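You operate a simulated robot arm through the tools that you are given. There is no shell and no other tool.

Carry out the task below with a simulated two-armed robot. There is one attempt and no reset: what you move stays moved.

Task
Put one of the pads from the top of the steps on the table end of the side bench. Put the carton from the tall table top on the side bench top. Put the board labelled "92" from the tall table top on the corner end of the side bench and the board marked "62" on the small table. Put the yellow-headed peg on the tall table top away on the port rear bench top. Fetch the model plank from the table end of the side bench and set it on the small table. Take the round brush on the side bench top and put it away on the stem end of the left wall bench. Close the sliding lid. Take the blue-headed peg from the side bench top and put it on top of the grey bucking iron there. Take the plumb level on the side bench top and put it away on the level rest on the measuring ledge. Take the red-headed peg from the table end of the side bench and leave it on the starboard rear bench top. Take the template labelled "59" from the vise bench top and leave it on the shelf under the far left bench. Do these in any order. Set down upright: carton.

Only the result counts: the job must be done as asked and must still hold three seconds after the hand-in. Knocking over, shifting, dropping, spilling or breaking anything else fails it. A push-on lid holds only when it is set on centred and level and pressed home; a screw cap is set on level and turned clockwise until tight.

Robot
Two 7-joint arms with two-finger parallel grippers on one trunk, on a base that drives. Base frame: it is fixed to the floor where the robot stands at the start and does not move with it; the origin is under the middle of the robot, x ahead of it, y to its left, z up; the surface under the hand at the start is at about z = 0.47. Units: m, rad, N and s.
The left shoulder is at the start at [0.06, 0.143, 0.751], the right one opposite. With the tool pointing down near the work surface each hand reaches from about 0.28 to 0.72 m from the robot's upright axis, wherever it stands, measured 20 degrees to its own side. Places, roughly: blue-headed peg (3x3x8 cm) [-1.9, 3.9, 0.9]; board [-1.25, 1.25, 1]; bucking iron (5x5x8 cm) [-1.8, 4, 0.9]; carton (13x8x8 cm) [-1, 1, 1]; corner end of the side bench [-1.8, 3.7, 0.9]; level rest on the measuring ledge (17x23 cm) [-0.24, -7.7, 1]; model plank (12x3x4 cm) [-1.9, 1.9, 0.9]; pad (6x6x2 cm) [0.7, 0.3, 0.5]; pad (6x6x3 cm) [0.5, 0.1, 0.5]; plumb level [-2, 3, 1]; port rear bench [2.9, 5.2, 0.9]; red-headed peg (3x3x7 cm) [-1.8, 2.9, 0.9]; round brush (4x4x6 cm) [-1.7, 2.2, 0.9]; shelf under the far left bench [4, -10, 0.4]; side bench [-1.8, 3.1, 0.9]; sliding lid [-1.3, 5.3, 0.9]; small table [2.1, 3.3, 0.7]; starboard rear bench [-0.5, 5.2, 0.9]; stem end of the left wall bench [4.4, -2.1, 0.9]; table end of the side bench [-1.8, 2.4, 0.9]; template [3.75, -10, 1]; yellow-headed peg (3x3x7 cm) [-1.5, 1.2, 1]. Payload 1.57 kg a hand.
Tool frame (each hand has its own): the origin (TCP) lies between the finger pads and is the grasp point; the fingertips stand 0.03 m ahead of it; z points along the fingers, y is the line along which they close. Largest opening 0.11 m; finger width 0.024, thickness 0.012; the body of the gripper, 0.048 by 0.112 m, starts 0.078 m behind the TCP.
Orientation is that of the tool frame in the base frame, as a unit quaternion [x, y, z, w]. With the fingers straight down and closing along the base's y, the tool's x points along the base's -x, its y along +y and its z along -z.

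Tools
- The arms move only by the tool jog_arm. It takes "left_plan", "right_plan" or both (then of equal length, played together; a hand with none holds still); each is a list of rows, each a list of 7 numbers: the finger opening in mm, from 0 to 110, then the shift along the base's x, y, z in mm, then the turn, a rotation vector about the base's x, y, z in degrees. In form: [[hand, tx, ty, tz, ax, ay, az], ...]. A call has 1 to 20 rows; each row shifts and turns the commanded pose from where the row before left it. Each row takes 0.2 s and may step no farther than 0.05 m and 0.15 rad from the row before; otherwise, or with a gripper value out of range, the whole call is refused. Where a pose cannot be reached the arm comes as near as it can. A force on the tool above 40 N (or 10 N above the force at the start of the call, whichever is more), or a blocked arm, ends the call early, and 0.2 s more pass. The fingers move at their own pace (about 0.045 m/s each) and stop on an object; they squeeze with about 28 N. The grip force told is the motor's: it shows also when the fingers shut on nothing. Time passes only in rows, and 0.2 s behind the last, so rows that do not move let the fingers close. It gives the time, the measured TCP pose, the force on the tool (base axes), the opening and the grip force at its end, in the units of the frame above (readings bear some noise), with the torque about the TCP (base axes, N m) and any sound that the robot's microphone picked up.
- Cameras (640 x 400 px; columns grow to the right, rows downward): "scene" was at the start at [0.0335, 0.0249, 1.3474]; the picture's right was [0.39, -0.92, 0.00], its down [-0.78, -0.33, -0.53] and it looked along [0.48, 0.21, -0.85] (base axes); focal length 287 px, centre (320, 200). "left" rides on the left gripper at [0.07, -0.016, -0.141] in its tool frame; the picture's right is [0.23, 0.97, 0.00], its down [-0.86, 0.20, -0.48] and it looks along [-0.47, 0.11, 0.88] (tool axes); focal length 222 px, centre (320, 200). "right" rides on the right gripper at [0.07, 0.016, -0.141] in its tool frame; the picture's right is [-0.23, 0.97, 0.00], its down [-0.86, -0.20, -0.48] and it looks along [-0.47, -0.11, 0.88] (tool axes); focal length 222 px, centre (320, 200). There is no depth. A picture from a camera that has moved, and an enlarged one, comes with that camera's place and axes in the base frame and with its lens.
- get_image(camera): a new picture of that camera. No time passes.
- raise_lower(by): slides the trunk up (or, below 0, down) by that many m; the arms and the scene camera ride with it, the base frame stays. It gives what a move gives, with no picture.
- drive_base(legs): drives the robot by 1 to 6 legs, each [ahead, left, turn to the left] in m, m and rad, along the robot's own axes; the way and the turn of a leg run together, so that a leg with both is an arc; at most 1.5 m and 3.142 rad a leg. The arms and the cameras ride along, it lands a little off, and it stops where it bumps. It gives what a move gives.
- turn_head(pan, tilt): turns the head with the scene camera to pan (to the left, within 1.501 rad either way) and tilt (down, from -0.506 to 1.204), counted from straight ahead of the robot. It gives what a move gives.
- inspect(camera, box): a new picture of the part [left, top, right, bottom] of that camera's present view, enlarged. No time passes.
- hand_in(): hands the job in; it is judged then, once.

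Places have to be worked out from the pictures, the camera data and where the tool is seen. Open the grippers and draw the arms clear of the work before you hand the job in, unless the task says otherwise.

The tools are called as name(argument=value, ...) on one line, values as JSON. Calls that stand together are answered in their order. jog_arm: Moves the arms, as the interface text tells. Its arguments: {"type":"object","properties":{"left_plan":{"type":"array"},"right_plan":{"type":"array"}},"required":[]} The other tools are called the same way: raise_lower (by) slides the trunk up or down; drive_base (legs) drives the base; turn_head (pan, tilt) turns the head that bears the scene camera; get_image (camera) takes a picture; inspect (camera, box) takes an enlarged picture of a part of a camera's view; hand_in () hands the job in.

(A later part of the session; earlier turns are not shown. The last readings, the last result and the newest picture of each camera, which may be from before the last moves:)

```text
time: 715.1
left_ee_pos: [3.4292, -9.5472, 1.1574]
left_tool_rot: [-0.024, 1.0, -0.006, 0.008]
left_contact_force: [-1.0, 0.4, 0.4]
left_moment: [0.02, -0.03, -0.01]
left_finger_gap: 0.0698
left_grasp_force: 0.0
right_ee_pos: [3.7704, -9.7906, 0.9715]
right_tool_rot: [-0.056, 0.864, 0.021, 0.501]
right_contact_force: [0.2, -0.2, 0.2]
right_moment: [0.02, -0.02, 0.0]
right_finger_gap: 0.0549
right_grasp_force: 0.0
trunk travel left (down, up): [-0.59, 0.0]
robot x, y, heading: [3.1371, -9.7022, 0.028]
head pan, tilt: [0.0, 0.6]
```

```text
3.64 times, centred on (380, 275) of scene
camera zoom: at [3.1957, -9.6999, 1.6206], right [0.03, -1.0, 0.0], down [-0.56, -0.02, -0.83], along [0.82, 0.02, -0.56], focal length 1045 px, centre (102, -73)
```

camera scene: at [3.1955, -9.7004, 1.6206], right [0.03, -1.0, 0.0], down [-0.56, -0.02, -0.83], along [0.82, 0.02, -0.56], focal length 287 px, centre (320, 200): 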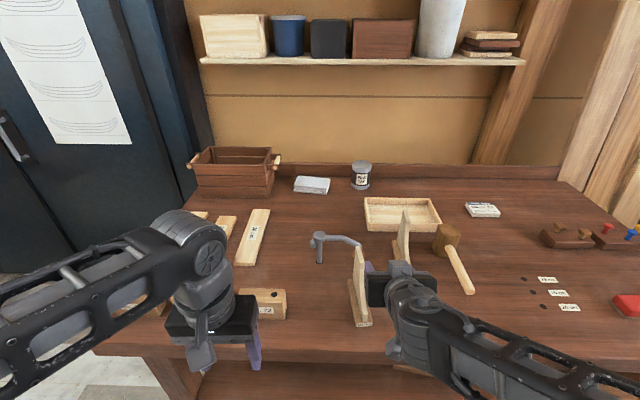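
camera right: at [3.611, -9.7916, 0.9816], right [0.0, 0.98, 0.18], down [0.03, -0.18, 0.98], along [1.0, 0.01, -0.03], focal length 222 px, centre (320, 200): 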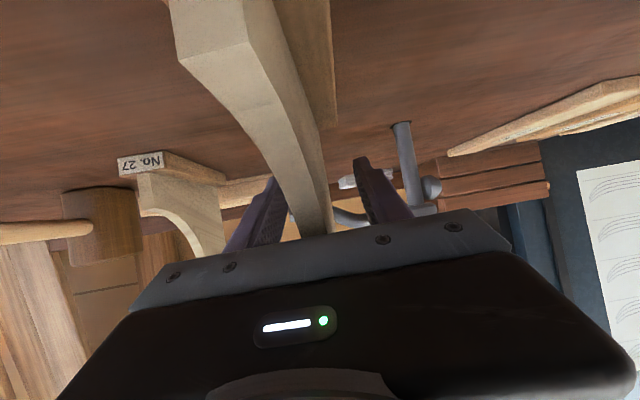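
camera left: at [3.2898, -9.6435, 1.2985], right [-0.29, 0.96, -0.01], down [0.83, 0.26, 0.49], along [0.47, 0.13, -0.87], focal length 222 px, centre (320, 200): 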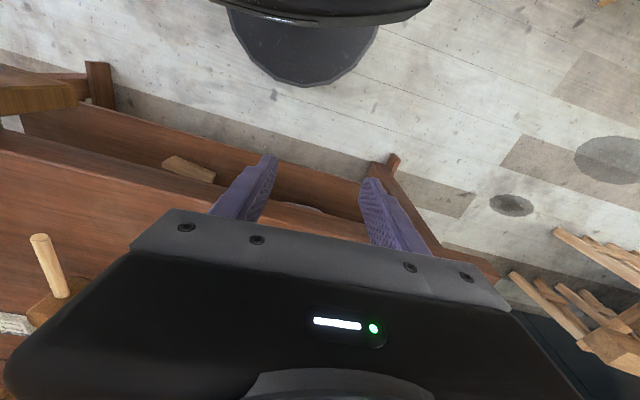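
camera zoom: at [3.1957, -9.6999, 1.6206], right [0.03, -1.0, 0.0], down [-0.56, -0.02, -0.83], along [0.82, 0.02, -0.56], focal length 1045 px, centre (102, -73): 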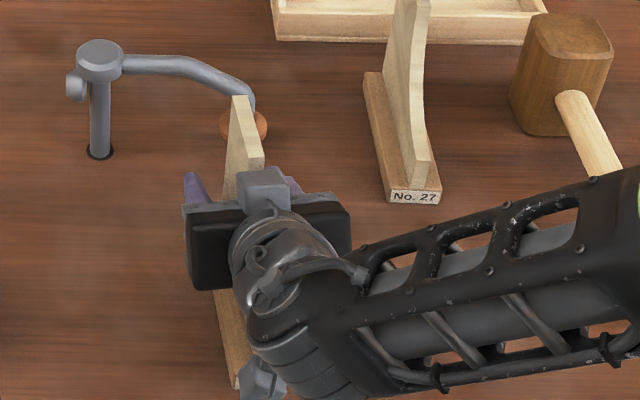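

The plate is between the fingers. I advance 25 mm more and close.

jog_arm(right_plan=[[55, 24, 2, -12, 0, 0, 0], [55, 0, 0, 0, 0, 0, 0], [5, 0, 0, 0, 0, 0, 0], [5, 0, 0, 0, 0, 0, 0], [5, 0, 0, 0, 0, 0, 0], [5, 0, 0, 0, 0, 0, 0]])

get_image(camera="right")

inspect(camera="scene", box=[320, 220, 440, 330])

```text
time: 716.5
left_ee_pos: [3.4292, -9.5466, 1.1583]
left_tool_rot: [-0.024, 1.0, -0.005, 0.007]
left_contact_force: [-0.4, 0.5, 0.1]
left_moment: [-0.03, 0.01, 0.01]
left_finger_gap: 0.0703
left_grasp_force: 0.0
right_ee_pos: [3.7937, -9.7887, 0.9609]
right_tool_rot: [-0.056, 0.864, 0.021, 0.5]
right_contact_force: [-0.1, 0.8, 0.9]
right_moment: [0.05, 0.09, 0.0]
right_finger_gap: 0.0119
right_grasp_force: 26.1
trunk travel left (down, up): [-0.59, 0.0]
robot x, y, heading: [3.1371, -9.698, 0.032]
head pan, tilt: [0.0, 0.6]
```

```text
taken
camera right: at [3.6345, -9.7898, 0.9694], right [0.0, 0.98, 0.18], down [0.03, -0.18, 0.98], along [1.0, 0.01, -0.03], focal length 222 px, centre (320, 200)
```

right: 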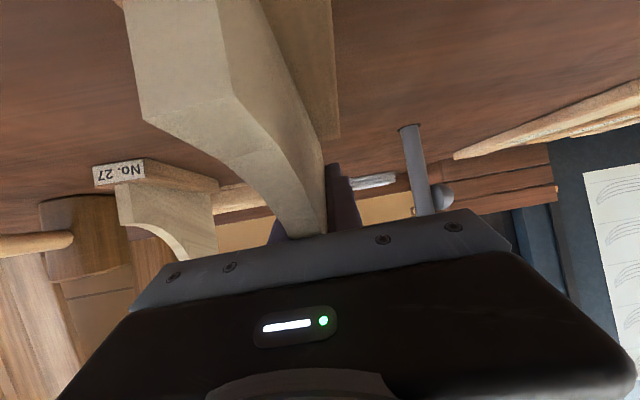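

```text
3.64 times, centred on (380, 275) of scene
camera zoom: at [3.1962, -9.7001, 1.6206], right [0.03, -1.0, 0.0], down [-0.56, -0.02, -0.83], along [0.82, 0.02, -0.56], focal length 1045 px, centre (102, -73)
```

zoom: 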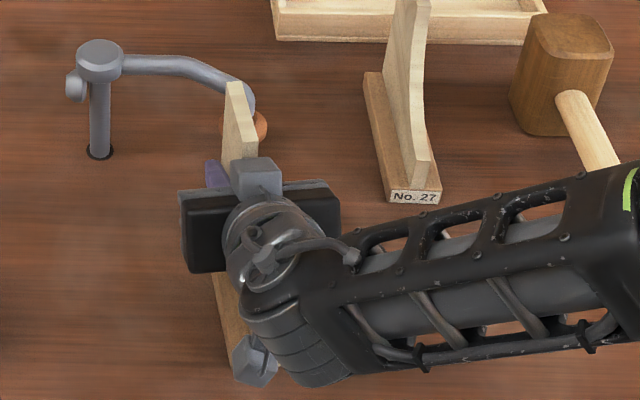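

The plate is held (12 mm). I lift it 6 cm and check.

jog_arm(right_plan=[[5, 0, 0, 8, 0, 0, 0], [5, 0, 0, 15, 0, 0, 0], [5, 0, 0, 20, 0, 0, 0], [5, 0, 0, 20, 0, 0, 0], [5, 0, 0, 0, 0, 0, 0]])

get_image(camera="scene")

get_image(camera="right")

```text
time: 717.7
left_ee_pos: [3.4296, -9.5471, 1.1585]
left_tool_rot: [-0.025, 1.0, -0.005, 0.007]
left_contact_force: [-0.6, -0.3, -0.2]
left_moment: [-0.02, 0.03, 0.01]
left_finger_gap: 0.0702
left_grasp_force: 0.1
right_ee_pos: [3.793, -9.787, 1.0243]
right_tool_rot: [-0.056, 0.864, 0.021, 0.5]
right_contact_force: [0.1, -1.0, -1.9]
right_moment: [0.02, -0.04, -0.01]
right_finger_gap: 0.0121
right_grasp_force: 27.9
trunk travel left (down, up): [-0.59, 0.0]
robot x, y, heading: [3.1412, -9.6953, 0.027]
head pan, tilt: [0.0, 0.6]
```

```text
taken
camera scene: at [3.1968, -9.7003, 1.6206], right [0.03, -1.0, 0.0], down [-0.56, -0.02, -0.82], along [0.82, 0.02, -0.57], focal length 287 px, centre (320, 200)
```

scene: 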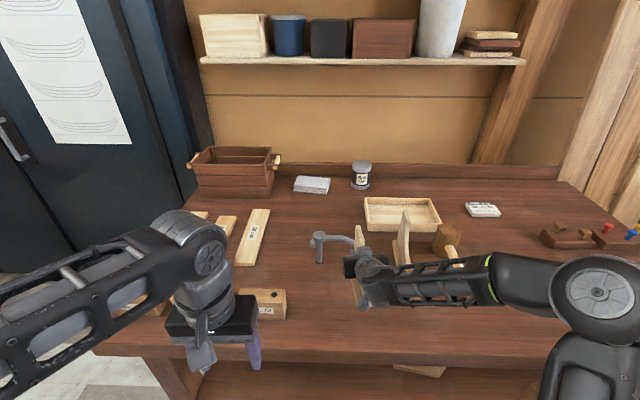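

```text
taken
camera right: at [3.6338, -9.7895, 1.0331], right [0.0, 0.98, 0.18], down [0.03, -0.18, 0.98], along [1.0, 0.01, -0.03], focal length 222 px, centre (320, 200)
```

right: 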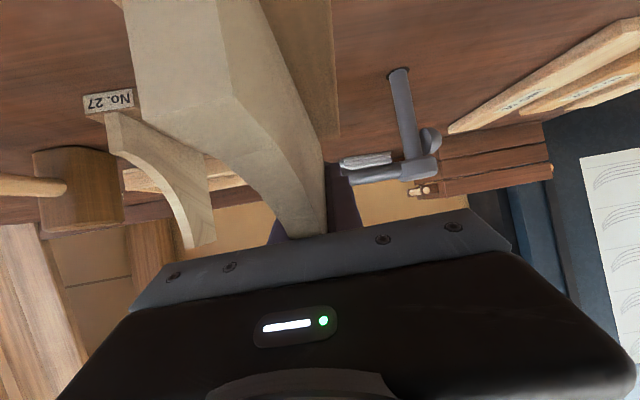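

The template hangs free. Struts stand behind the robot, so I combine a small arm retraction with a short backing to clear the bench front.

jog_arm(right_plan=[[5, -35, 0, 0, 0, 0, 0], [5, -35, 0, 0, 0, 0, 0], [5, -35, 0, 0, 0, 0, 0], [5, -35, 0, 0, 0, 0, 0], [5, -30, 0, 0, 0, 0, 0], [5, 0, 0, 0, 0, 0, 0]])

get_image(camera="scene")

```text
time: 719.1
left_ee_pos: [3.4295, -9.5473, 1.1568]
left_tool_rot: [-0.025, 1.0, -0.005, 0.008]
left_contact_force: [-0.4, 0.0, 0.0]
left_moment: [0.02, 0.02, -0.01]
left_finger_gap: 0.0702
left_grasp_force: 0.0
right_ee_pos: [3.6502, -9.7832, 1.0245]
right_tool_rot: [-0.056, 0.864, 0.021, 0.5]
right_contact_force: [0.9, -0.5, -1.0]
right_moment: [0.03, -0.07, -0.01]
right_finger_gap: 0.0116
right_grasp_force: 28.1
right hand out of reach, approached as far as the arm can: row 5
trunk travel left (down, up): [-0.59, 0.0]
robot x, y, heading: [3.1376, -9.6981, 0.03]
head pan, tilt: [0.0, 0.6]
```

```text
taken
camera scene: at [3.1961, -9.7003, 1.6206], right [0.03, -1.0, 0.0], down [-0.56, -0.02, -0.83], along [0.82, 0.02, -0.56], focal length 287 px, centre (320, 200)
```

scene: 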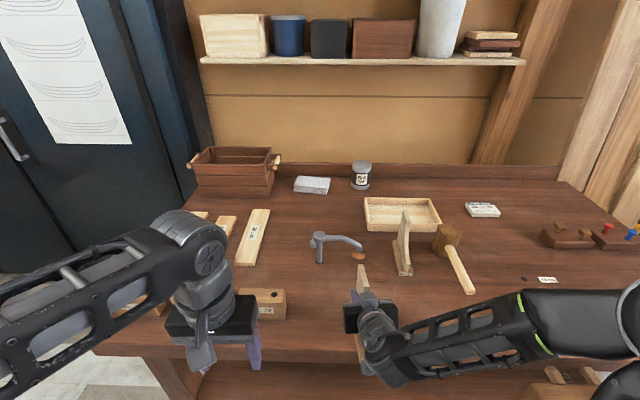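

drive_base(legs=[[-0.18, 0, 0]])

turn_head(pan=-0.4, tilt=0.7)

get_image(camera="scene")

get_image(camera="left")

```text
time: 720.6
left_ee_pos: [3.2498, -9.5532, 1.1576]
left_tool_rot: [-0.022, 1.0, -0.005, 0.007]
left_contact_force: [-0.3, 0.6, -0.2]
left_moment: [-0.01, -0.03, 0.04]
left_finger_gap: 0.0702
left_grasp_force: 0.1
right_ee_pos: [3.4696, -9.7888, 1.0248]
right_tool_rot: [-0.055, 0.864, 0.02, 0.5]
right_contact_force: [-1.1, 0.2, -2.1]
right_moment: [0.01, -0.07, -0.02]
right_finger_gap: 0.0119
right_grasp_force: 27.9
trunk travel left (down, up): [-0.59, 0.0]
robot x, y, heading: [2.958, -9.7057, 0.024]
head pan, tilt: [0.0, 0.6]
```

```text
time: 721.5
left_ee_pos: [3.2511, -9.5527, 1.1574]
left_tool_rot: [-0.023, 1.0, -0.005, 0.007]
left_contact_force: [-0.4, 2.0, 0.2]
left_moment: [-0.02, -0.01, -0.03]
left_finger_gap: 0.0702
left_grasp_force: 0.1
right_ee_pos: [3.4718, -9.789, 1.024]
right_tool_rot: [-0.054, 0.865, 0.02, 0.499]
right_contact_force: [0.1, -0.2, -1.7]
right_moment: [-0.02, -0.07, 0.0]
right_finger_gap: 0.012
right_grasp_force: 27.8
trunk travel left (down, up): [-0.59, 0.0]
robot x, y, heading: [2.9565, -9.7037, 0.026]
head pan, tilt: [-0.4, 0.7]
```

```text
taken
camera scene: at [3.0076, -9.7387, 1.612], right [-0.36, -0.93, 0.0], down [-0.6, 0.23, -0.77], along [0.71, -0.28, -0.64], focal length 287 px, centre (320, 200)
```

scene: 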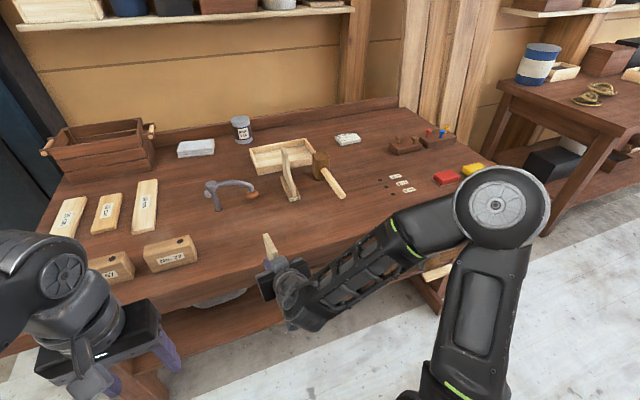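

```text
taken
camera left: at [3.1795, -9.5704, 1.2985], right [-0.27, 0.96, -0.01], down [0.84, 0.24, 0.49], along [0.47, 0.12, -0.87], focal length 222 px, centre (320, 200)
```

left: 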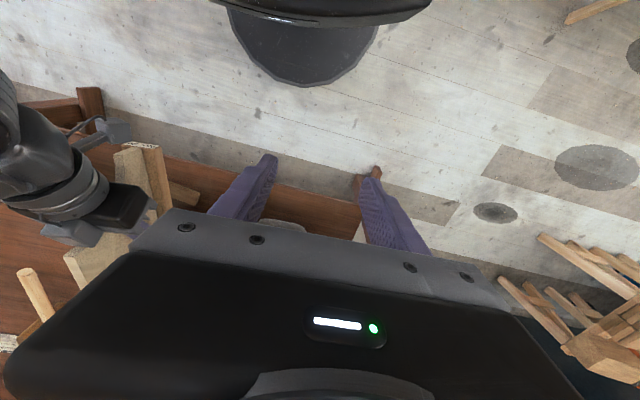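

The right elbow would come down onto the vise here, so I strafe left to y≈-9.25 (aiming at a shelf spot near y=-9.33) before lowering the trunk.

drive_base(legs=[[0, 0.46, -0.02]])

raise_lower(by=-0.3)

turn_head(pan=-0.2, tilt=0.6)

get_image(camera="scene")

```text
time: 724.3
left_ee_pos: [3.2487, -9.1017, 1.1581]
left_tool_rot: [-0.009, 1.0, -0.005, 0.008]
left_contact_force: [0.1, -0.1, 1.0]
left_moment: [-0.05, 0.02, 0.02]
left_finger_gap: 0.07
left_grasp_force: 0.0
right_ee_pos: [3.4635, -9.3444, 1.0242]
right_tool_rot: [-0.043, 0.865, 0.013, 0.5]
right_contact_force: [0.1, -0.2, -1.8]
right_moment: [-0.01, -0.09, -0.01]
right_finger_gap: 0.0118
right_grasp_force: 27.9
trunk travel left (down, up): [-0.59, 0.0]
robot x, y, heading: [2.9553, -9.2457, -0.001]
head pan, tilt: [-0.4, 0.7]
```

```text
time: 727.3
left_ee_pos: [3.2493, -9.1022, 0.8589]
left_tool_rot: [-0.008, 1.0, -0.005, 0.007]
left_contact_force: [0.5, 0.3, 0.5]
left_moment: [-0.06, -0.02, 0.03]
left_finger_gap: 0.07
left_grasp_force: 0.1
right_ee_pos: [3.462, -9.3446, 0.7237]
right_tool_rot: [-0.043, 0.865, 0.013, 0.5]
right_contact_force: [0.2, 0.0, -1.1]
right_moment: [0.02, -0.08, -0.01]
right_finger_gap: 0.0117
right_grasp_force: 27.7
trunk travel left (down, up): [-0.29, 0.3]
robot x, y, heading: [2.9505, -9.246, 0.003]
head pan, tilt: [-0.4, 0.7]
```

```text
time: 728.0
left_ee_pos: [3.2484, -9.1027, 0.8581]
left_tool_rot: [-0.009, 1.0, -0.006, 0.007]
left_contact_force: [0.6, -0.3, 0.8]
left_moment: [-0.02, 0.02, 0.02]
left_finger_gap: 0.0701
left_grasp_force: 0.1
right_ee_pos: [3.4635, -9.3439, 0.7234]
right_tool_rot: [-0.043, 0.865, 0.014, 0.5]
right_contact_force: [-0.3, 0.1, -1.9]
right_moment: [-0.01, -0.05, -0.01]
right_finger_gap: 0.0117
right_grasp_force: 28.5
trunk travel left (down, up): [-0.29, 0.3]
robot x, y, heading: [2.9516, -9.2468, -0.003]
head pan, tilt: [-0.201, 0.6]
```

```text
taken
camera scene: at [3.0094, -9.2662, 1.3206], right [-0.2, -0.98, 0.0], down [-0.55, 0.11, -0.82], along [0.81, -0.17, -0.57], focal length 287 px, centre (320, 200)
```

scene: 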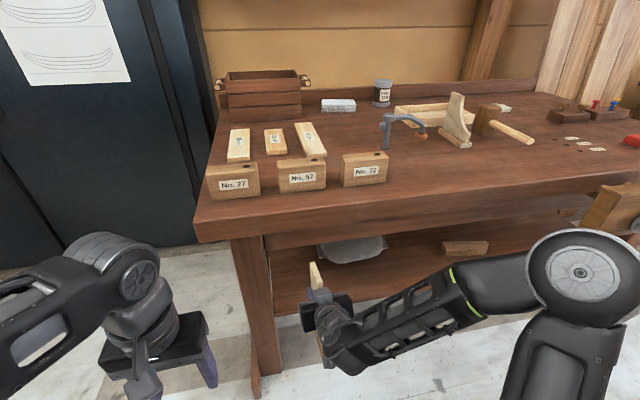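

The elbow is clear of the vise here. I lower the trunk another 0.25 m, still in front of the bench.

raise_lower(by=-0.25)

turn_head(pan=-0.15, tilt=0.65)

get_image(camera="scene")

get_image(camera="right")

get_image(camera="left")

```text
time: 730.6
left_ee_pos: [3.2475, -9.1026, 0.6091]
left_tool_rot: [-0.009, 1.0, -0.005, 0.007]
left_contact_force: [-0.5, -0.1, -0.5]
left_moment: [0.0, 0.04, -0.02]
left_finger_gap: 0.0704
left_grasp_force: 0.1
right_ee_pos: [3.4633, -9.3448, 0.4746]
right_tool_rot: [-0.044, 0.865, 0.014, 0.499]
right_contact_force: [-0.4, -0.6, -1.4]
right_moment: [0.02, -0.09, 0.0]
right_finger_gap: 0.0117
right_grasp_force: 27.7
trunk travel left (down, up): [-0.04, 0.55]
robot x, y, heading: [2.956, -9.2461, 0.001]
head pan, tilt: [-0.201, 0.6]
```

```text
time: 731.2
left_ee_pos: [3.2483, -9.1024, 0.6078]
left_tool_rot: [-0.009, 1.0, -0.006, 0.007]
left_contact_force: [0.1, 0.0, -0.5]
left_moment: [-0.01, -0.05, 0.02]
left_finger_gap: 0.0699
left_grasp_force: 0.0
right_ee_pos: [3.4614, -9.3447, 0.4737]
right_tool_rot: [-0.043, 0.865, 0.013, 0.5]
right_contact_force: [-0.1, 0.7, -1.4]
right_moment: [0.01, -0.11, -0.04]
right_finger_gap: 0.012
right_grasp_force: 27.6
trunk travel left (down, up): [-0.04, 0.55]
robot x, y, heading: [2.9495, -9.2472, -0.001]
head pan, tilt: [-0.15, 0.649]
```

```text
taken
camera scene: at [3.0086, -9.2615, 1.0663], right [-0.15, -0.99, 0.0], down [-0.6, 0.09, -0.8], along [0.79, -0.12, -0.6], focal length 287 px, centre (320, 200)
```

scene: 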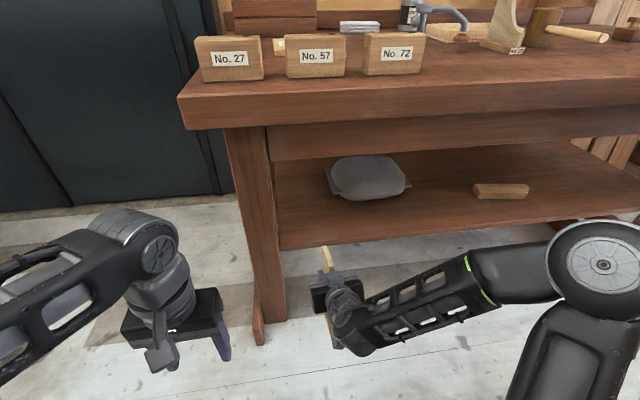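

```text
taken
camera right: at [3.3031, -9.3421, 0.483], right [0.03, 0.98, 0.18], down [0.03, -0.18, 0.98], along [1.0, -0.02, -0.03], focal length 222 px, centre (320, 200)
```

right: 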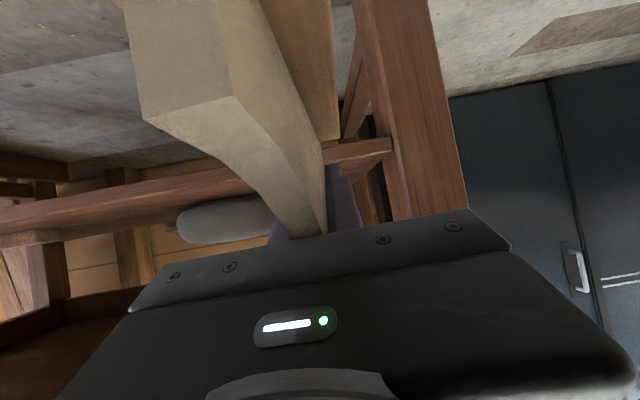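

```text
taken
camera left: at [3.1772, -9.1179, 0.7485], right [-0.24, 0.97, -0.01], down [0.84, 0.22, 0.49], along [0.48, 0.11, -0.87], focal length 222 px, centre (320, 200)
```

left: 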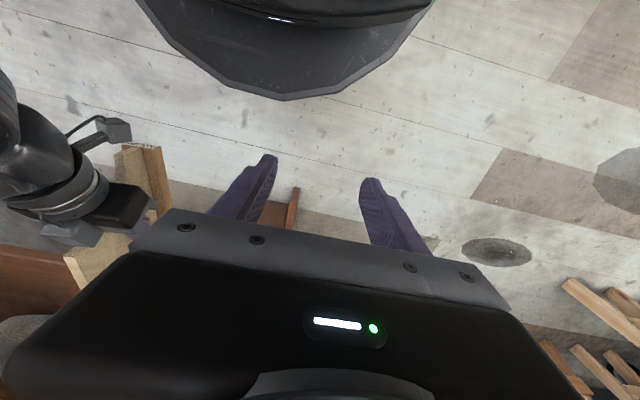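

The shelf now shows clearly. I enlarge the hand view to determine the shelf's top height relative to the template's foot.

inspect(camera="right", box=[120, 100, 440, 260])

inspect(camera="scene", box=[240, 130, 480, 330])

```text
2.00 times, centred on (280, 180) of right
camera zoom: at [3.3031, -9.3421, 0.483], right [0.03, 0.98, 0.18], down [0.03, -0.18, 0.98], along [1.0, -0.02, -0.03], focal length 444 px, centre (400, 240)
```

zoom: 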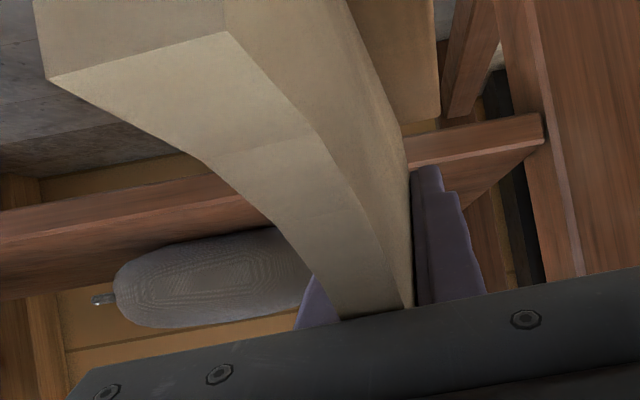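

```text
2.00 times, centred on (360, 230) of scene
camera zoom: at [3.0086, -9.2615, 1.0663], right [-0.15, -0.99, 0.0], down [-0.6, 0.09, -0.8], along [0.79, -0.12, -0.6], focal length 575 px, centre (240, 140)
```

zoom: 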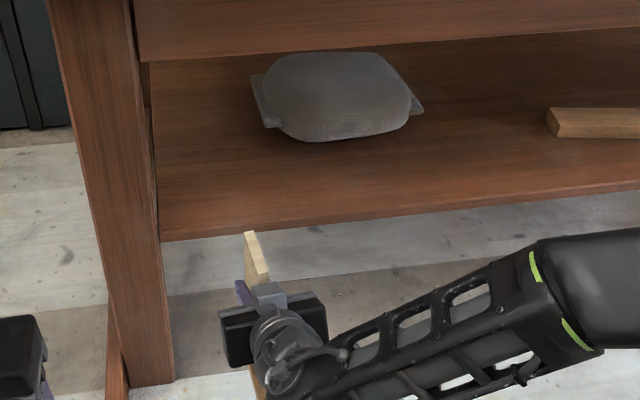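

The shelf's top is at about z=0.415, so the template must be raised ~5 cm. Entering straight would bring the elbow under the bench apron, so I turn the base -30° to keep the elbow outside; first I raise the arm 5 cm and rotate.

jog_arm(right_plan=[[5, 0, 0, 25, 0, 0, 0], [5, 0, 0, 25, 0, 0, 0], [5, 0, 0, 0, 0, 0, 0]])

drive_base(legs=[[0, 0, -0.52]])

turn_head(pan=0.1, tilt=0.65)

get_image(camera="scene")

get_image(camera="right")

```text
time: 732.0
left_ee_pos: [3.2479, -9.1032, 0.6083]
left_tool_rot: [-0.009, 1.0, -0.005, 0.007]
left_contact_force: [0.6, 0.2, -0.3]
left_moment: [-0.01, -0.01, 0.0]
left_finger_gap: 0.0699
left_grasp_force: 0.0
right_ee_pos: [3.4632, -9.3454, 0.5229]
right_tool_rot: [-0.044, 0.865, 0.014, 0.5]
right_contact_force: [0.4, -0.4, -2.3]
right_moment: [0.02, -0.04, 0.0]
right_finger_gap: 0.0117
right_grasp_force: 27.6
trunk travel left (down, up): [-0.04, 0.55]
robot x, y, heading: [2.9511, -9.2445, -0.001]
head pan, tilt: [-0.15, 0.649]
```

```text
time: 733.9
left_ee_pos: [3.2806, -9.2664, 0.6073]
left_tool_rot: [0.246, 0.969, -0.007, 0.005]
left_contact_force: [0.0, 0.5, 0.7]
left_moment: [-0.02, 0.0, -0.03]
left_finger_gap: 0.0699
left_grasp_force: 0.1
right_ee_pos: [3.3475, -9.5841, 0.5242]
right_tool_rot: [0.179, 0.848, -0.114, 0.486]
right_contact_force: [-0.1, -0.1, -2.1]
right_moment: [-0.03, -0.04, -0.01]
right_finger_gap: 0.0119
right_grasp_force: 28.2
trunk travel left (down, up): [-0.04, 0.55]
robot x, y, heading: [2.9522, -9.2451, -0.517]
head pan, tilt: [-0.15, 0.649]
```

```text
time: 734.6
left_ee_pos: [3.2811, -9.266, 0.607]
left_tool_rot: [0.246, 0.969, -0.007, 0.005]
left_contact_force: [-0.5, 0.2, 0.1]
left_moment: [-0.01, -0.01, 0.0]
left_finger_gap: 0.0701
left_grasp_force: 0.3
right_ee_pos: [3.3478, -9.5843, 0.5237]
right_tool_rot: [0.179, 0.847, -0.114, 0.487]
right_contact_force: [0.9, -0.2, -1.9]
right_moment: [-0.04, -0.04, 0.01]
right_finger_gap: 0.0119
right_grasp_force: 27.8
trunk travel left (down, up): [-0.04, 0.55]
robot x, y, heading: [2.9517, -9.2478, -0.515]
head pan, tilt: [0.099, 0.649]
```

```text
taken
camera scene: at [3.006, -9.2689, 1.0663], right [-0.4, -0.91, 0.0], down [-0.55, 0.24, -0.8], along [0.73, -0.32, -0.6], focal length 287 px, centre (320, 200)
```

scene: 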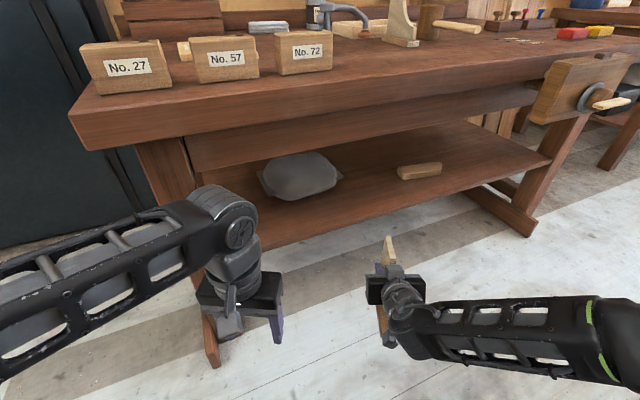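

```text
taken
camera right: at [3.2098, -9.5035, 0.5332], right [0.51, 0.84, 0.18], down [-0.06, -0.17, 0.98], along [0.86, -0.51, -0.03], focal length 222 px, centre (320, 200)
```

right: 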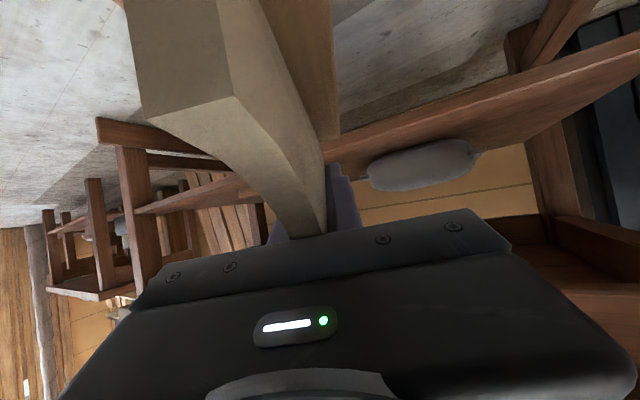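

A slot between the bench's left leg (y≈-9.25) and the stone (y≈-9.43) suits best, entered at a heading of about -15°. I rotate back to that heading and shift left, staying outside the bench.

drive_base(legs=[[0, 0, 0.255], [0, 0.177, 0]])

turn_head(pan=0.0, tilt=0.65)

get_image(camera="scene")

get_image(camera="right")

```text
time: 737.0
left_ee_pos: [3.3209, -9.0158, 0.608]
left_tool_rot: [0.121, 0.993, -0.006, 0.007]
left_contact_force: [-0.1, 0.2, 0.0]
left_moment: [-0.03, 0.0, 0.01]
left_finger_gap: 0.0697
left_grasp_force: 0.1
right_ee_pos: [3.4649, -9.3039, 0.5245]
right_tool_rot: [0.071, 0.863, -0.052, 0.497]
right_contact_force: [0.0, 0.3, -0.5]
right_moment: [-0.02, -0.08, 0.02]
right_finger_gap: 0.0116
right_grasp_force: 27.8
trunk travel left (down, up): [-0.04, 0.55]
robot x, y, heading: [2.9979, -9.0782, -0.263]
head pan, tilt: [0.099, 0.649]
```

```text
time: 737.6
left_ee_pos: [3.3208, -9.0143, 0.6087]
left_tool_rot: [0.121, 0.993, -0.005, 0.007]
left_contact_force: [-0.6, -0.1, 0.7]
left_moment: [0.0, 0.01, 0.0]
left_finger_gap: 0.0701
left_grasp_force: 0.1
right_ee_pos: [3.4646, -9.3049, 0.5246]
right_tool_rot: [0.071, 0.863, -0.052, 0.498]
right_contact_force: [-0.3, 0.1, -1.6]
right_moment: [0.0, -0.09, 0.02]
right_finger_gap: 0.0116
right_grasp_force: 27.8
trunk travel left (down, up): [-0.04, 0.55]
robot x, y, heading: [2.9979, -9.0783, -0.266]
head pan, tilt: [0.0, 0.649]
```

```text
taken
camera scene: at [3.053, -9.0944, 1.0663], right [-0.26, -0.97, 0.0], down [-0.58, 0.16, -0.8], along [0.77, -0.21, -0.6], focal length 287 px, centre (320, 200)
```

scene: 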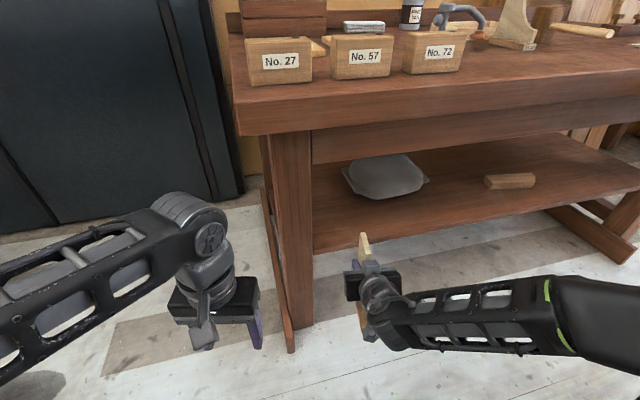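

```text
taken
camera right: at [3.3115, -9.2614, 0.5331], right [0.28, 0.94, 0.18], down [-0.02, -0.18, 0.98], along [0.96, -0.28, -0.03], focal length 222 px, centre (320, 200)
```

right: 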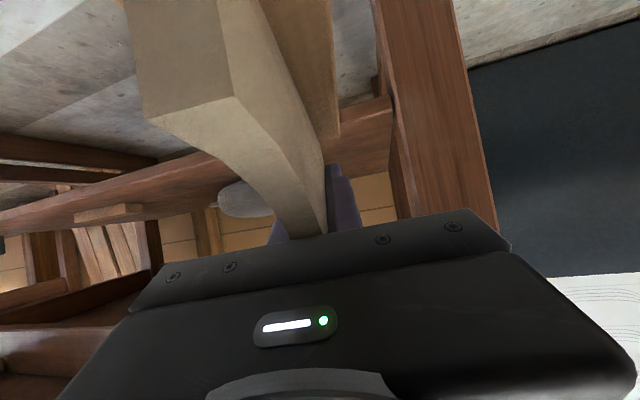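

inspect(camera="right", box=[300, 60, 460, 240])

inspect(camera="scene", box=[280, 190, 440, 340])

```text
2.22 times, centred on (380, 150) of right
camera zoom: at [3.3115, -9.2614, 0.5331], right [0.28, 0.94, 0.18], down [-0.02, -0.18, 0.98], along [0.96, -0.28, -0.03], focal length 494 px, centre (187, 311)
```

zoom: 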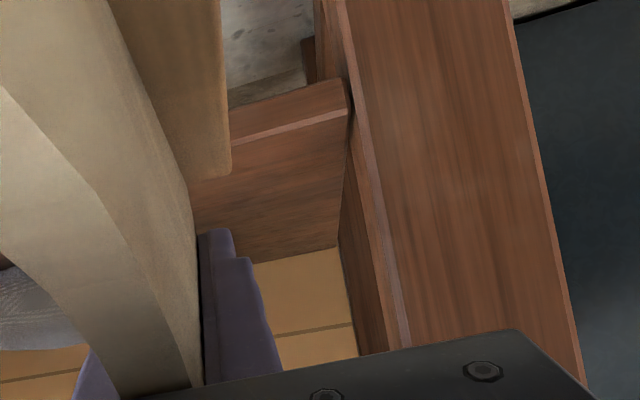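

```text
2.67 times, centred on (360, 265) of scene
camera zoom: at [3.053, -9.0944, 1.0663], right [-0.26, -0.97, 0.0], down [-0.58, 0.16, -0.8], along [0.77, -0.21, -0.6], focal length 766 px, centre (213, 27)
```

zoom: 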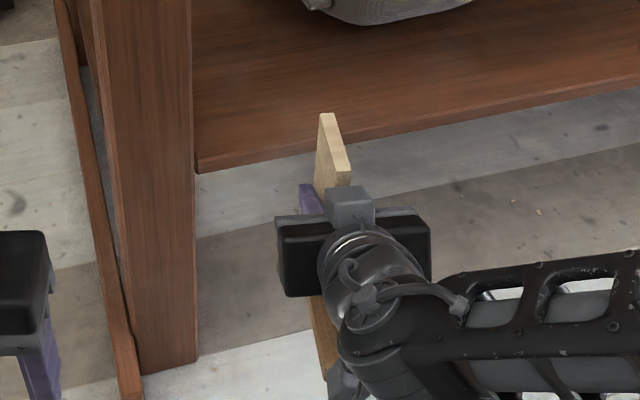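

Triangulated: shelf top z≈0.41, front edge x≈3.65; the template's foot is a few centimetres above it and well clear of the leg. I move ahead 0.1 m and check.

drive_base(legs=[[0.1, 0, 0]])

get_image(camera="scene")

get_image(camera="right")

get_image(camera="left")

```text
time: 738.8
left_ee_pos: [3.4166, -9.0413, 0.6082]
left_tool_rot: [0.122, 0.992, -0.005, 0.006]
left_contact_force: [-0.2, 0.8, -0.5]
left_moment: [0.02, -0.02, 0.04]
left_finger_gap: 0.07
left_grasp_force: 0.1
right_ee_pos: [3.5609, -9.3306, 0.5234]
right_tool_rot: [0.071, 0.863, -0.052, 0.498]
right_contact_force: [0.2, 0.0, -2.6]
right_moment: [-0.04, -0.08, -0.05]
right_finger_gap: 0.0116
right_grasp_force: 27.9
trunk travel left (down, up): [-0.04, 0.55]
robot x, y, heading: [3.0948, -9.1044, -0.264]
head pan, tilt: [0.0, 0.649]
```

```text
taken
camera scene: at [3.1488, -9.1202, 1.0663], right [-0.26, -0.97, 0.0], down [-0.58, 0.16, -0.8], along [0.77, -0.21, -0.6], focal length 287 px, centre (320, 200)
```

scene: 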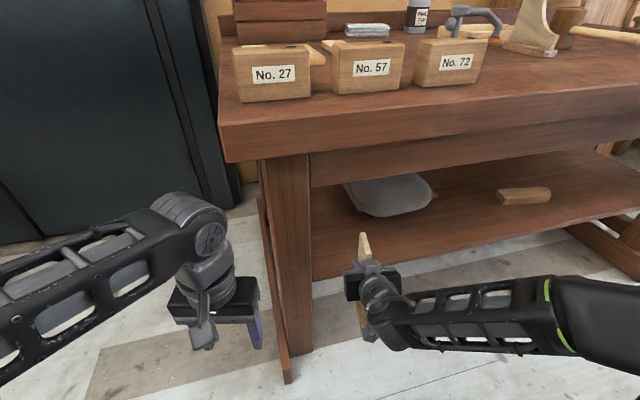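

```text
taken
camera right: at [3.4072, -9.2874, 0.5332], right [0.28, 0.94, 0.18], down [-0.02, -0.18, 0.98], along [0.96, -0.28, -0.03], focal length 222 px, centre (320, 200)
```

right: 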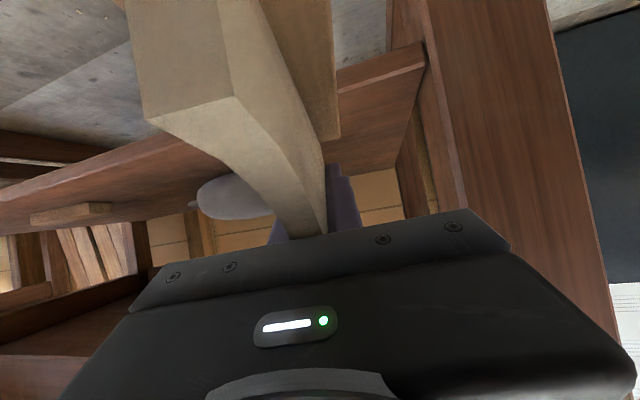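

```text
taken
camera left: at [3.3439, -9.0373, 0.7485], right [0.01, 1.0, -0.01], down [0.87, -0.01, 0.49], along [0.49, -0.02, -0.87], focal length 222 px, centre (320, 200)
```

left: 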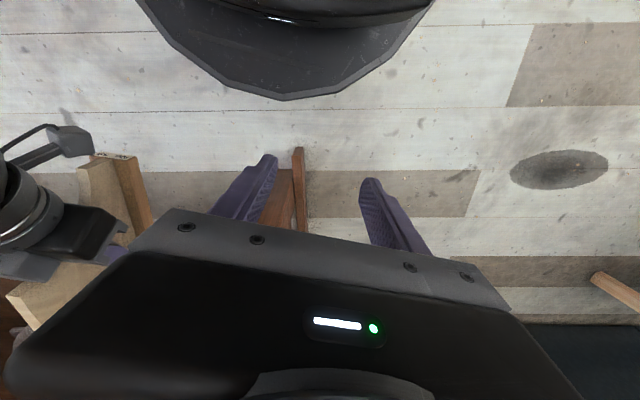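

No contact so far. The left hand would come near the bench corner, so I move it 12 cm to +y before advancing further.

jog_arm(left_plan=[[70, 0, 40, 0, 0, 0, 0], [70, 0, 40, 0, 0, 0, 0], [70, 0, 40, 0, 0, 0, 0]])

drive_base(legs=[[0.07, 0, 0]])

get_image(camera="scene")

get_image(camera="right")

```text
time: 739.6
left_ee_pos: [3.4154, -8.9212, 0.6058]
left_tool_rot: [0.122, 0.993, -0.006, 0.006]
left_contact_force: [-0.7, -0.2, 0.3]
left_moment: [0.0, 0.02, -0.01]
left_finger_gap: 0.0702
left_grasp_force: 0.0
right_ee_pos: [3.5614, -9.3313, 0.5217]
right_tool_rot: [0.07, 0.863, -0.052, 0.497]
right_contact_force: [-0.3, -1.5, -1.4]
right_moment: [-0.02, -0.05, 0.03]
right_finger_gap: 0.0117
right_grasp_force: 27.7
trunk travel left (down, up): [-0.04, 0.55]
robot x, y, heading: [3.0904, -9.1021, -0.264]
head pan, tilt: [0.0, 0.649]
```

```text
time: 740.6
left_ee_pos: [3.4834, -8.9392, 0.6059]
left_tool_rot: [0.122, 0.993, -0.006, 0.006]
left_contact_force: [0.1, -0.7, 0.1]
left_moment: [-0.02, 0.02, 0.04]
left_finger_gap: 0.0698
left_grasp_force: 0.1
right_ee_pos: [3.6283, -9.3503, 0.5235]
right_tool_rot: [0.07, 0.863, -0.053, 0.497]
right_contact_force: [-0.2, 0.9, -1.6]
right_moment: [-0.05, -0.07, 0.01]
right_finger_gap: 0.012
right_grasp_force: 28.5
trunk travel left (down, up): [-0.04, 0.55]
robot x, y, heading: [3.1572, -9.1222, -0.257]
head pan, tilt: [0.0, 0.649]
```

```text
taken
camera scene: at [3.2158, -9.1382, 1.0663], right [-0.26, -0.97, 0.0], down [-0.58, 0.16, -0.8], along [0.77, -0.21, -0.6], focal length 287 px, centre (320, 200)
```

scene: 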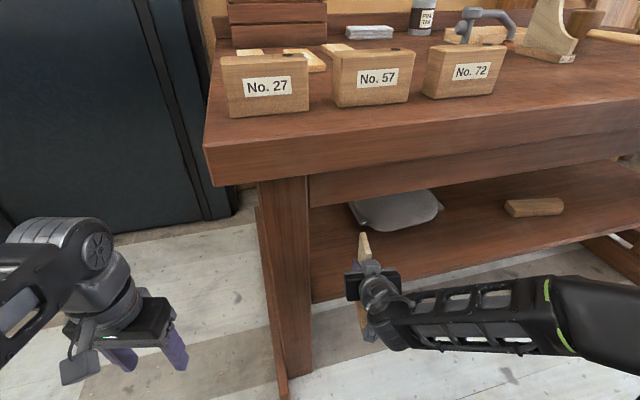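

```text
taken
camera right: at [3.4742, -9.3055, 0.5332], right [0.28, 0.94, 0.18], down [-0.02, -0.18, 0.98], along [0.96, -0.28, -0.03], focal length 222 px, centre (320, 200)
```

right: 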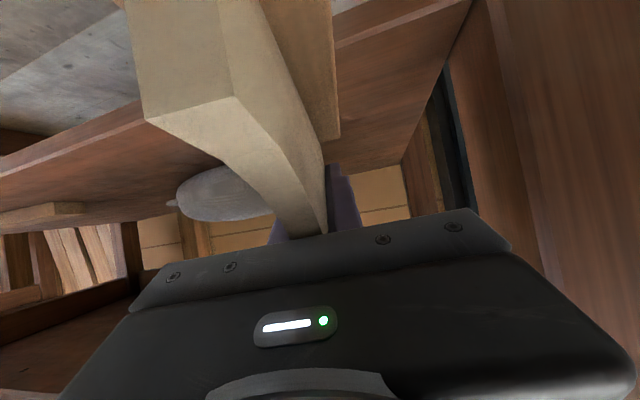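

The template is entering above the shelf without contact. I extend the right arm along the heading in steps.

jog_arm(right_plan=[[5, 33, -9, 0, 0, 0, 0], [5, 33, -9, 0, 0, 0, 0], [5, 0, 0, 0, 0, 0, 0]])

get_image(camera="scene")

get_image(camera="right")

```text
time: 741.4
left_ee_pos: [3.4833, -8.9399, 0.6064]
left_tool_rot: [0.122, 0.992, -0.007, 0.006]
left_contact_force: [-0.7, -0.1, 0.2]
left_moment: [-0.01, -0.01, 0.0]
left_finger_gap: 0.0698
left_grasp_force: 0.1
right_ee_pos: [3.6941, -9.3671, 0.5242]
right_tool_rot: [0.071, 0.863, -0.053, 0.497]
right_contact_force: [0.4, 0.2, -1.3]
right_moment: [-0.03, -0.06, 0.02]
right_finger_gap: 0.0119
right_grasp_force: 27.7
trunk travel left (down, up): [-0.04, 0.55]
robot x, y, heading: [3.1589, -9.1219, -0.267]
head pan, tilt: [0.0, 0.649]
```

```text
taken
camera scene: at [3.2159, -9.1382, 1.0663], right [-0.26, -0.97, 0.0], down [-0.58, 0.16, -0.8], along [0.77, -0.21, -0.6], focal length 287 px, centre (320, 200)
```

scene: 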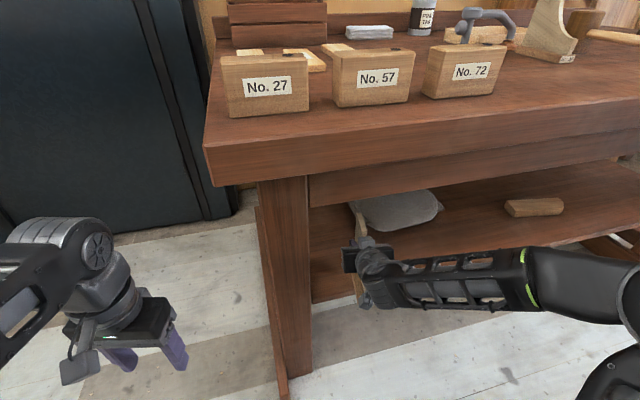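

```text
taken
camera right: at [3.5402, -9.3227, 0.5337], right [0.28, 0.94, 0.18], down [-0.02, -0.18, 0.98], along [0.96, -0.28, -0.03], focal length 222 px, centre (320, 200)
```

right: 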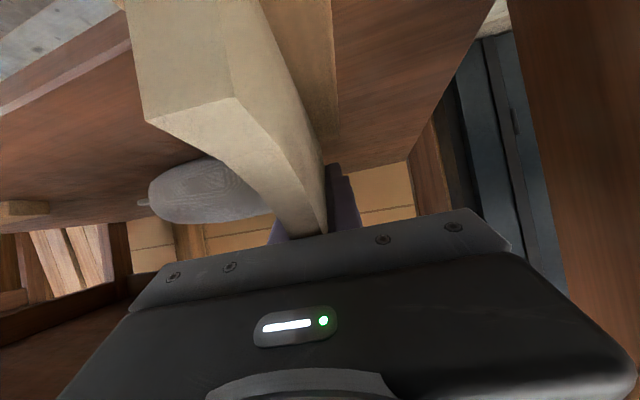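

jog_arm(right_plan=[[5, 33, -9, 0, 0, 0, 0], [5, 33, -9, 0, 0, 0, 0], [5, 5, -1, 0, 0, 0, 0], [5, 0, 0, 0, 0, 0, 0]])

get_image(camera="right")

inspect(camera="scene", box=[290, 160, 500, 330])

```text
time: 742.4
left_ee_pos: [3.483, -8.9406, 0.6061]
left_tool_rot: [0.122, 0.993, -0.006, 0.006]
left_contact_force: [-0.1, -0.1, -0.9]
left_moment: [0.04, -0.02, -0.02]
left_finger_gap: 0.0698
left_grasp_force: 0.0
right_ee_pos: [3.7664, -9.3871, 0.5253]
right_tool_rot: [0.071, 0.864, -0.052, 0.496]
right_contact_force: [0.2, -0.4, -0.9]
right_moment: [-0.01, -0.07, 0.02]
right_finger_gap: 0.0116
right_grasp_force: 27.6
trunk travel left (down, up): [-0.04, 0.55]
robot x, y, heading: [3.162, -9.1234, -0.26]
head pan, tilt: [0.0, 0.649]
```

```text
taken
camera right: at [3.6123, -9.3425, 0.5342], right [0.28, 0.94, 0.18], down [-0.02, -0.18, 0.98], along [0.96, -0.28, -0.03], focal length 222 px, centre (320, 200)
```

right: 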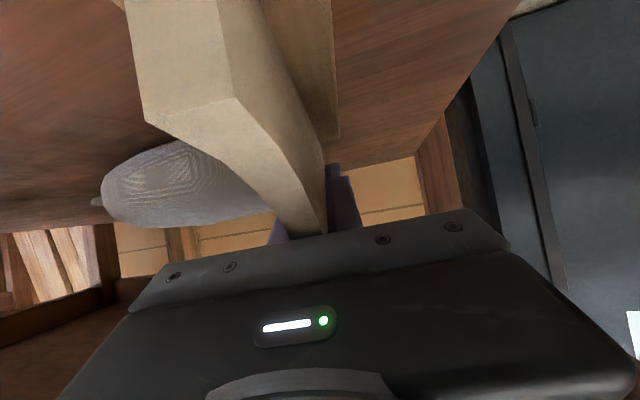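

```text
2.35 times, centred on (395, 245) of scene
camera zoom: at [3.216, -9.1382, 1.0663], right [-0.26, -0.97, 0.0], down [-0.58, 0.16, -0.8], along [0.77, -0.21, -0.6], focal length 676 px, centre (144, 94)
```

zoom: 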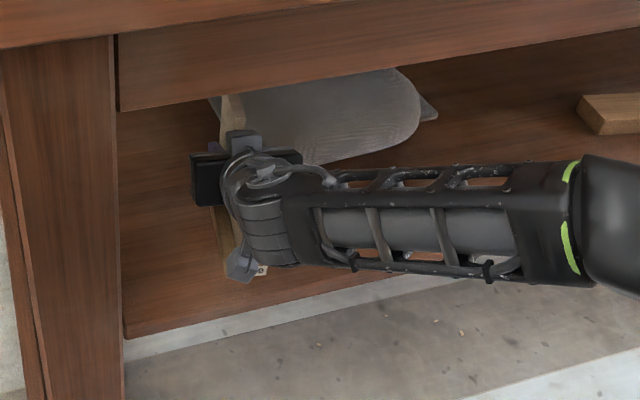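

The foot's front end is right at the shelf edge; I extend 3 cm more, then lower gently.

jog_arm(right_plan=[[5, 29, -8, 0, 0, 0, 0], [5, 0, 0, -8, 0, 0, 0], [5, 0, 0, 0, 0, 0, 0]])

inspect(camera="scene", box=[290, 160, 500, 330])

```text
time: 743.2
left_ee_pos: [3.4832, -8.9374, 0.6054]
left_tool_rot: [0.122, 0.993, -0.006, 0.006]
left_contact_force: [-0.9, 0.2, 0.3]
left_moment: [-0.01, -0.03, -0.02]
left_finger_gap: 0.0699
left_grasp_force: 0.0
right_ee_pos: [3.7945, -9.3936, 0.5161]
right_tool_rot: [0.07, 0.864, -0.052, 0.496]
right_contact_force: [-1.1, -0.1, -1.4]
right_moment: [0.0, -0.08, -0.02]
right_finger_gap: 0.0115
right_grasp_force: 28.0
trunk travel left (down, up): [-0.04, 0.55]
robot x, y, heading: [3.1587, -9.1189, -0.26]
head pan, tilt: [0.0, 0.649]
```

```text
2.35 times, centred on (395, 245) of scene
camera zoom: at [3.216, -9.1382, 1.0663], right [-0.26, -0.97, 0.0], down [-0.58, 0.16, -0.8], along [0.77, -0.21, -0.6], focal length 676 px, centre (144, 94)
```

zoom: 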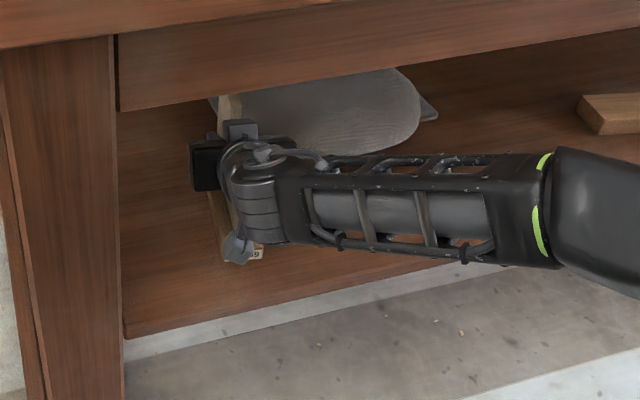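

The foot is now fully over the shelf. I lower in 3–4 mm steps until contact.

jog_arm(right_plan=[[5, 0, 0, -4, 0, 0, 0], [5, 0, 0, -4, 0, 0, 0], [5, 0, 0, -3, 0, 0, 0], [5, 0, 0, 0, 0, 0, 0]])

```text
time: 744.2
left_ee_pos: [3.4834, -8.9394, 0.6062]
left_tool_rot: [0.122, 0.993, -0.007, 0.007]
left_contact_force: [0.1, 0.8, -0.1]
left_moment: [-0.01, 0.0, -0.01]
left_finger_gap: 0.0698
left_grasp_force: 0.1
right_ee_pos: [3.7948, -9.3934, 0.5055]
right_tool_rot: [0.07, 0.863, -0.051, 0.497]
right_contact_force: [0.4, -1.1, -1.8]
right_moment: [-0.05, -0.05, 0.01]
right_finger_gap: 0.0118
right_grasp_force: 27.3
trunk travel left (down, up): [-0.04, 0.55]
robot x, y, heading: [3.1605, -9.1184, -0.264]
head pan, tilt: [0.0, 0.649]
```

jog_arm(right_plan=[[5, 0, 0, -4, 0, 0, 0], [5, 0, 0, -3, 0, 0, 0], [5, 0, 0, -3, 0, 0, 0], [5, 0, 0, 0, 0, 0, 0]])

```text
time: 745.2
left_ee_pos: [3.4824, -8.9376, 0.606]
left_tool_rot: [0.122, 0.993, -0.007, 0.007]
left_contact_force: [-0.2, -0.6, 0.8]
left_moment: [-0.01, 0.04, 0.01]
left_finger_gap: 0.0703
left_grasp_force: 0.0
right_ee_pos: [3.795, -9.3951, 0.4942]
right_tool_rot: [0.071, 0.864, -0.052, 0.496]
right_contact_force: [0.1, -0.4, -1.4]
right_moment: [-0.03, -0.08, -0.01]
right_finger_gap: 0.0119
right_grasp_force: 28.3
trunk travel left (down, up): [-0.04, 0.55]
robot x, y, heading: [3.1614, -9.124, -0.263]
head pan, tilt: [0.0, 0.649]
```

No contact yet at TCP 0.494; I continue.

jog_arm(right_plan=[[5, 0, 0, -3, 0, 0, 0], [5, 0, 0, -3, 0, 0, 0], [5, 0, 0, -2, 0, 0, 0], [5, 0, 0, 0, 0, 0, 0]])

inspect(camera="scene", box=[290, 160, 450, 290])

```text
time: 746.2
left_ee_pos: [3.4827, -8.9385, 0.6059]
left_tool_rot: [0.121, 0.993, -0.006, 0.006]
left_contact_force: [0.5, -0.1, -0.7]
left_moment: [0.0, 0.0, 0.04]
left_finger_gap: 0.0699
left_grasp_force: 0.1
right_ee_pos: [3.7928, -9.3935, 0.4856]
right_tool_rot: [0.071, 0.863, -0.053, 0.497]
right_contact_force: [0.2, 0.3, -2.2]
right_moment: [-0.04, -0.05, 0.01]
right_finger_gap: 0.0118
right_grasp_force: 27.7
trunk travel left (down, up): [-0.04, 0.55]
robot x, y, heading: [3.1623, -9.121, -0.266]
head pan, tilt: [0.0, 0.649]
```

```text
3.08 times, centred on (370, 225) of scene
camera zoom: at [3.216, -9.1382, 1.0663], right [-0.26, -0.97, 0.0], down [-0.58, 0.16, -0.8], along [0.77, -0.21, -0.6], focal length 884 px, centre (166, 123)
```

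zoom: 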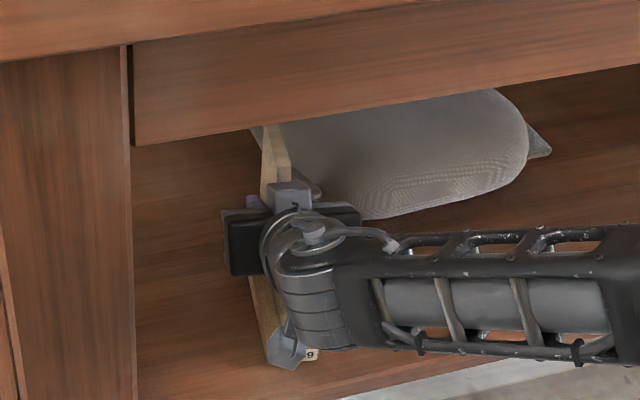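

jog_arm(right_plan=[[5, 0, 0, -3, 0, 0, 0], [5, 0, 0, -2, 0, 0, 0], [5, 0, 0, -2, 0, 0, 0], [5, 0, 0, 0, 0, 0, 0]])

```text
time: 747.2
left_ee_pos: [3.4837, -8.939, 0.6065]
left_tool_rot: [0.122, 0.993, -0.006, 0.007]
left_contact_force: [0.4, 0.3, -0.1]
left_moment: [0.0, 0.02, -0.01]
left_finger_gap: 0.0699
left_grasp_force: 0.1
right_ee_pos: [3.7935, -9.3944, 0.4801]
right_tool_rot: [0.07, 0.863, -0.052, 0.497]
right_contact_force: [-0.1, -1.3, -0.3]
right_moment: [0.01, -0.16, -0.02]
right_finger_gap: 0.0114
right_grasp_force: 28.1
trunk travel left (down, up): [-0.04, 0.55]
robot x, y, heading: [3.1573, -9.1209, -0.26]
head pan, tilt: [0.0, 0.649]
```

The weight is starting to transfer. I go down 1.5 mm at a time.

jog_arm(right_plan=[[5, 0, 0, -1.5, 0, 0, 0], [5, 0, 0, -1, 0, 0, 0], [5, 0, 0, 0, 0, 0, 0]])

```text
time: 748.0
left_ee_pos: [3.4818, -8.9402, 0.6062]
left_tool_rot: [0.122, 0.992, -0.006, 0.008]
left_contact_force: [0.0, 0.1, 0.6]
left_moment: [0.04, 0.0, 0.03]
left_finger_gap: 0.0699
left_grasp_force: 0.0
right_ee_pos: [3.7932, -9.3943, 0.4811]
right_tool_rot: [0.071, 0.862, -0.053, 0.5]
right_contact_force: [2.1, -1.1, 17.2]
right_moment: [0.47, 0.94, 0.19]
right_finger_gap: 0.0117
right_grasp_force: 28.2
trunk travel left (down, up): [-0.04, 0.55]
robot x, y, heading: [3.1619, -9.1234, -0.262]
head pan, tilt: [0.0, 0.649]
```

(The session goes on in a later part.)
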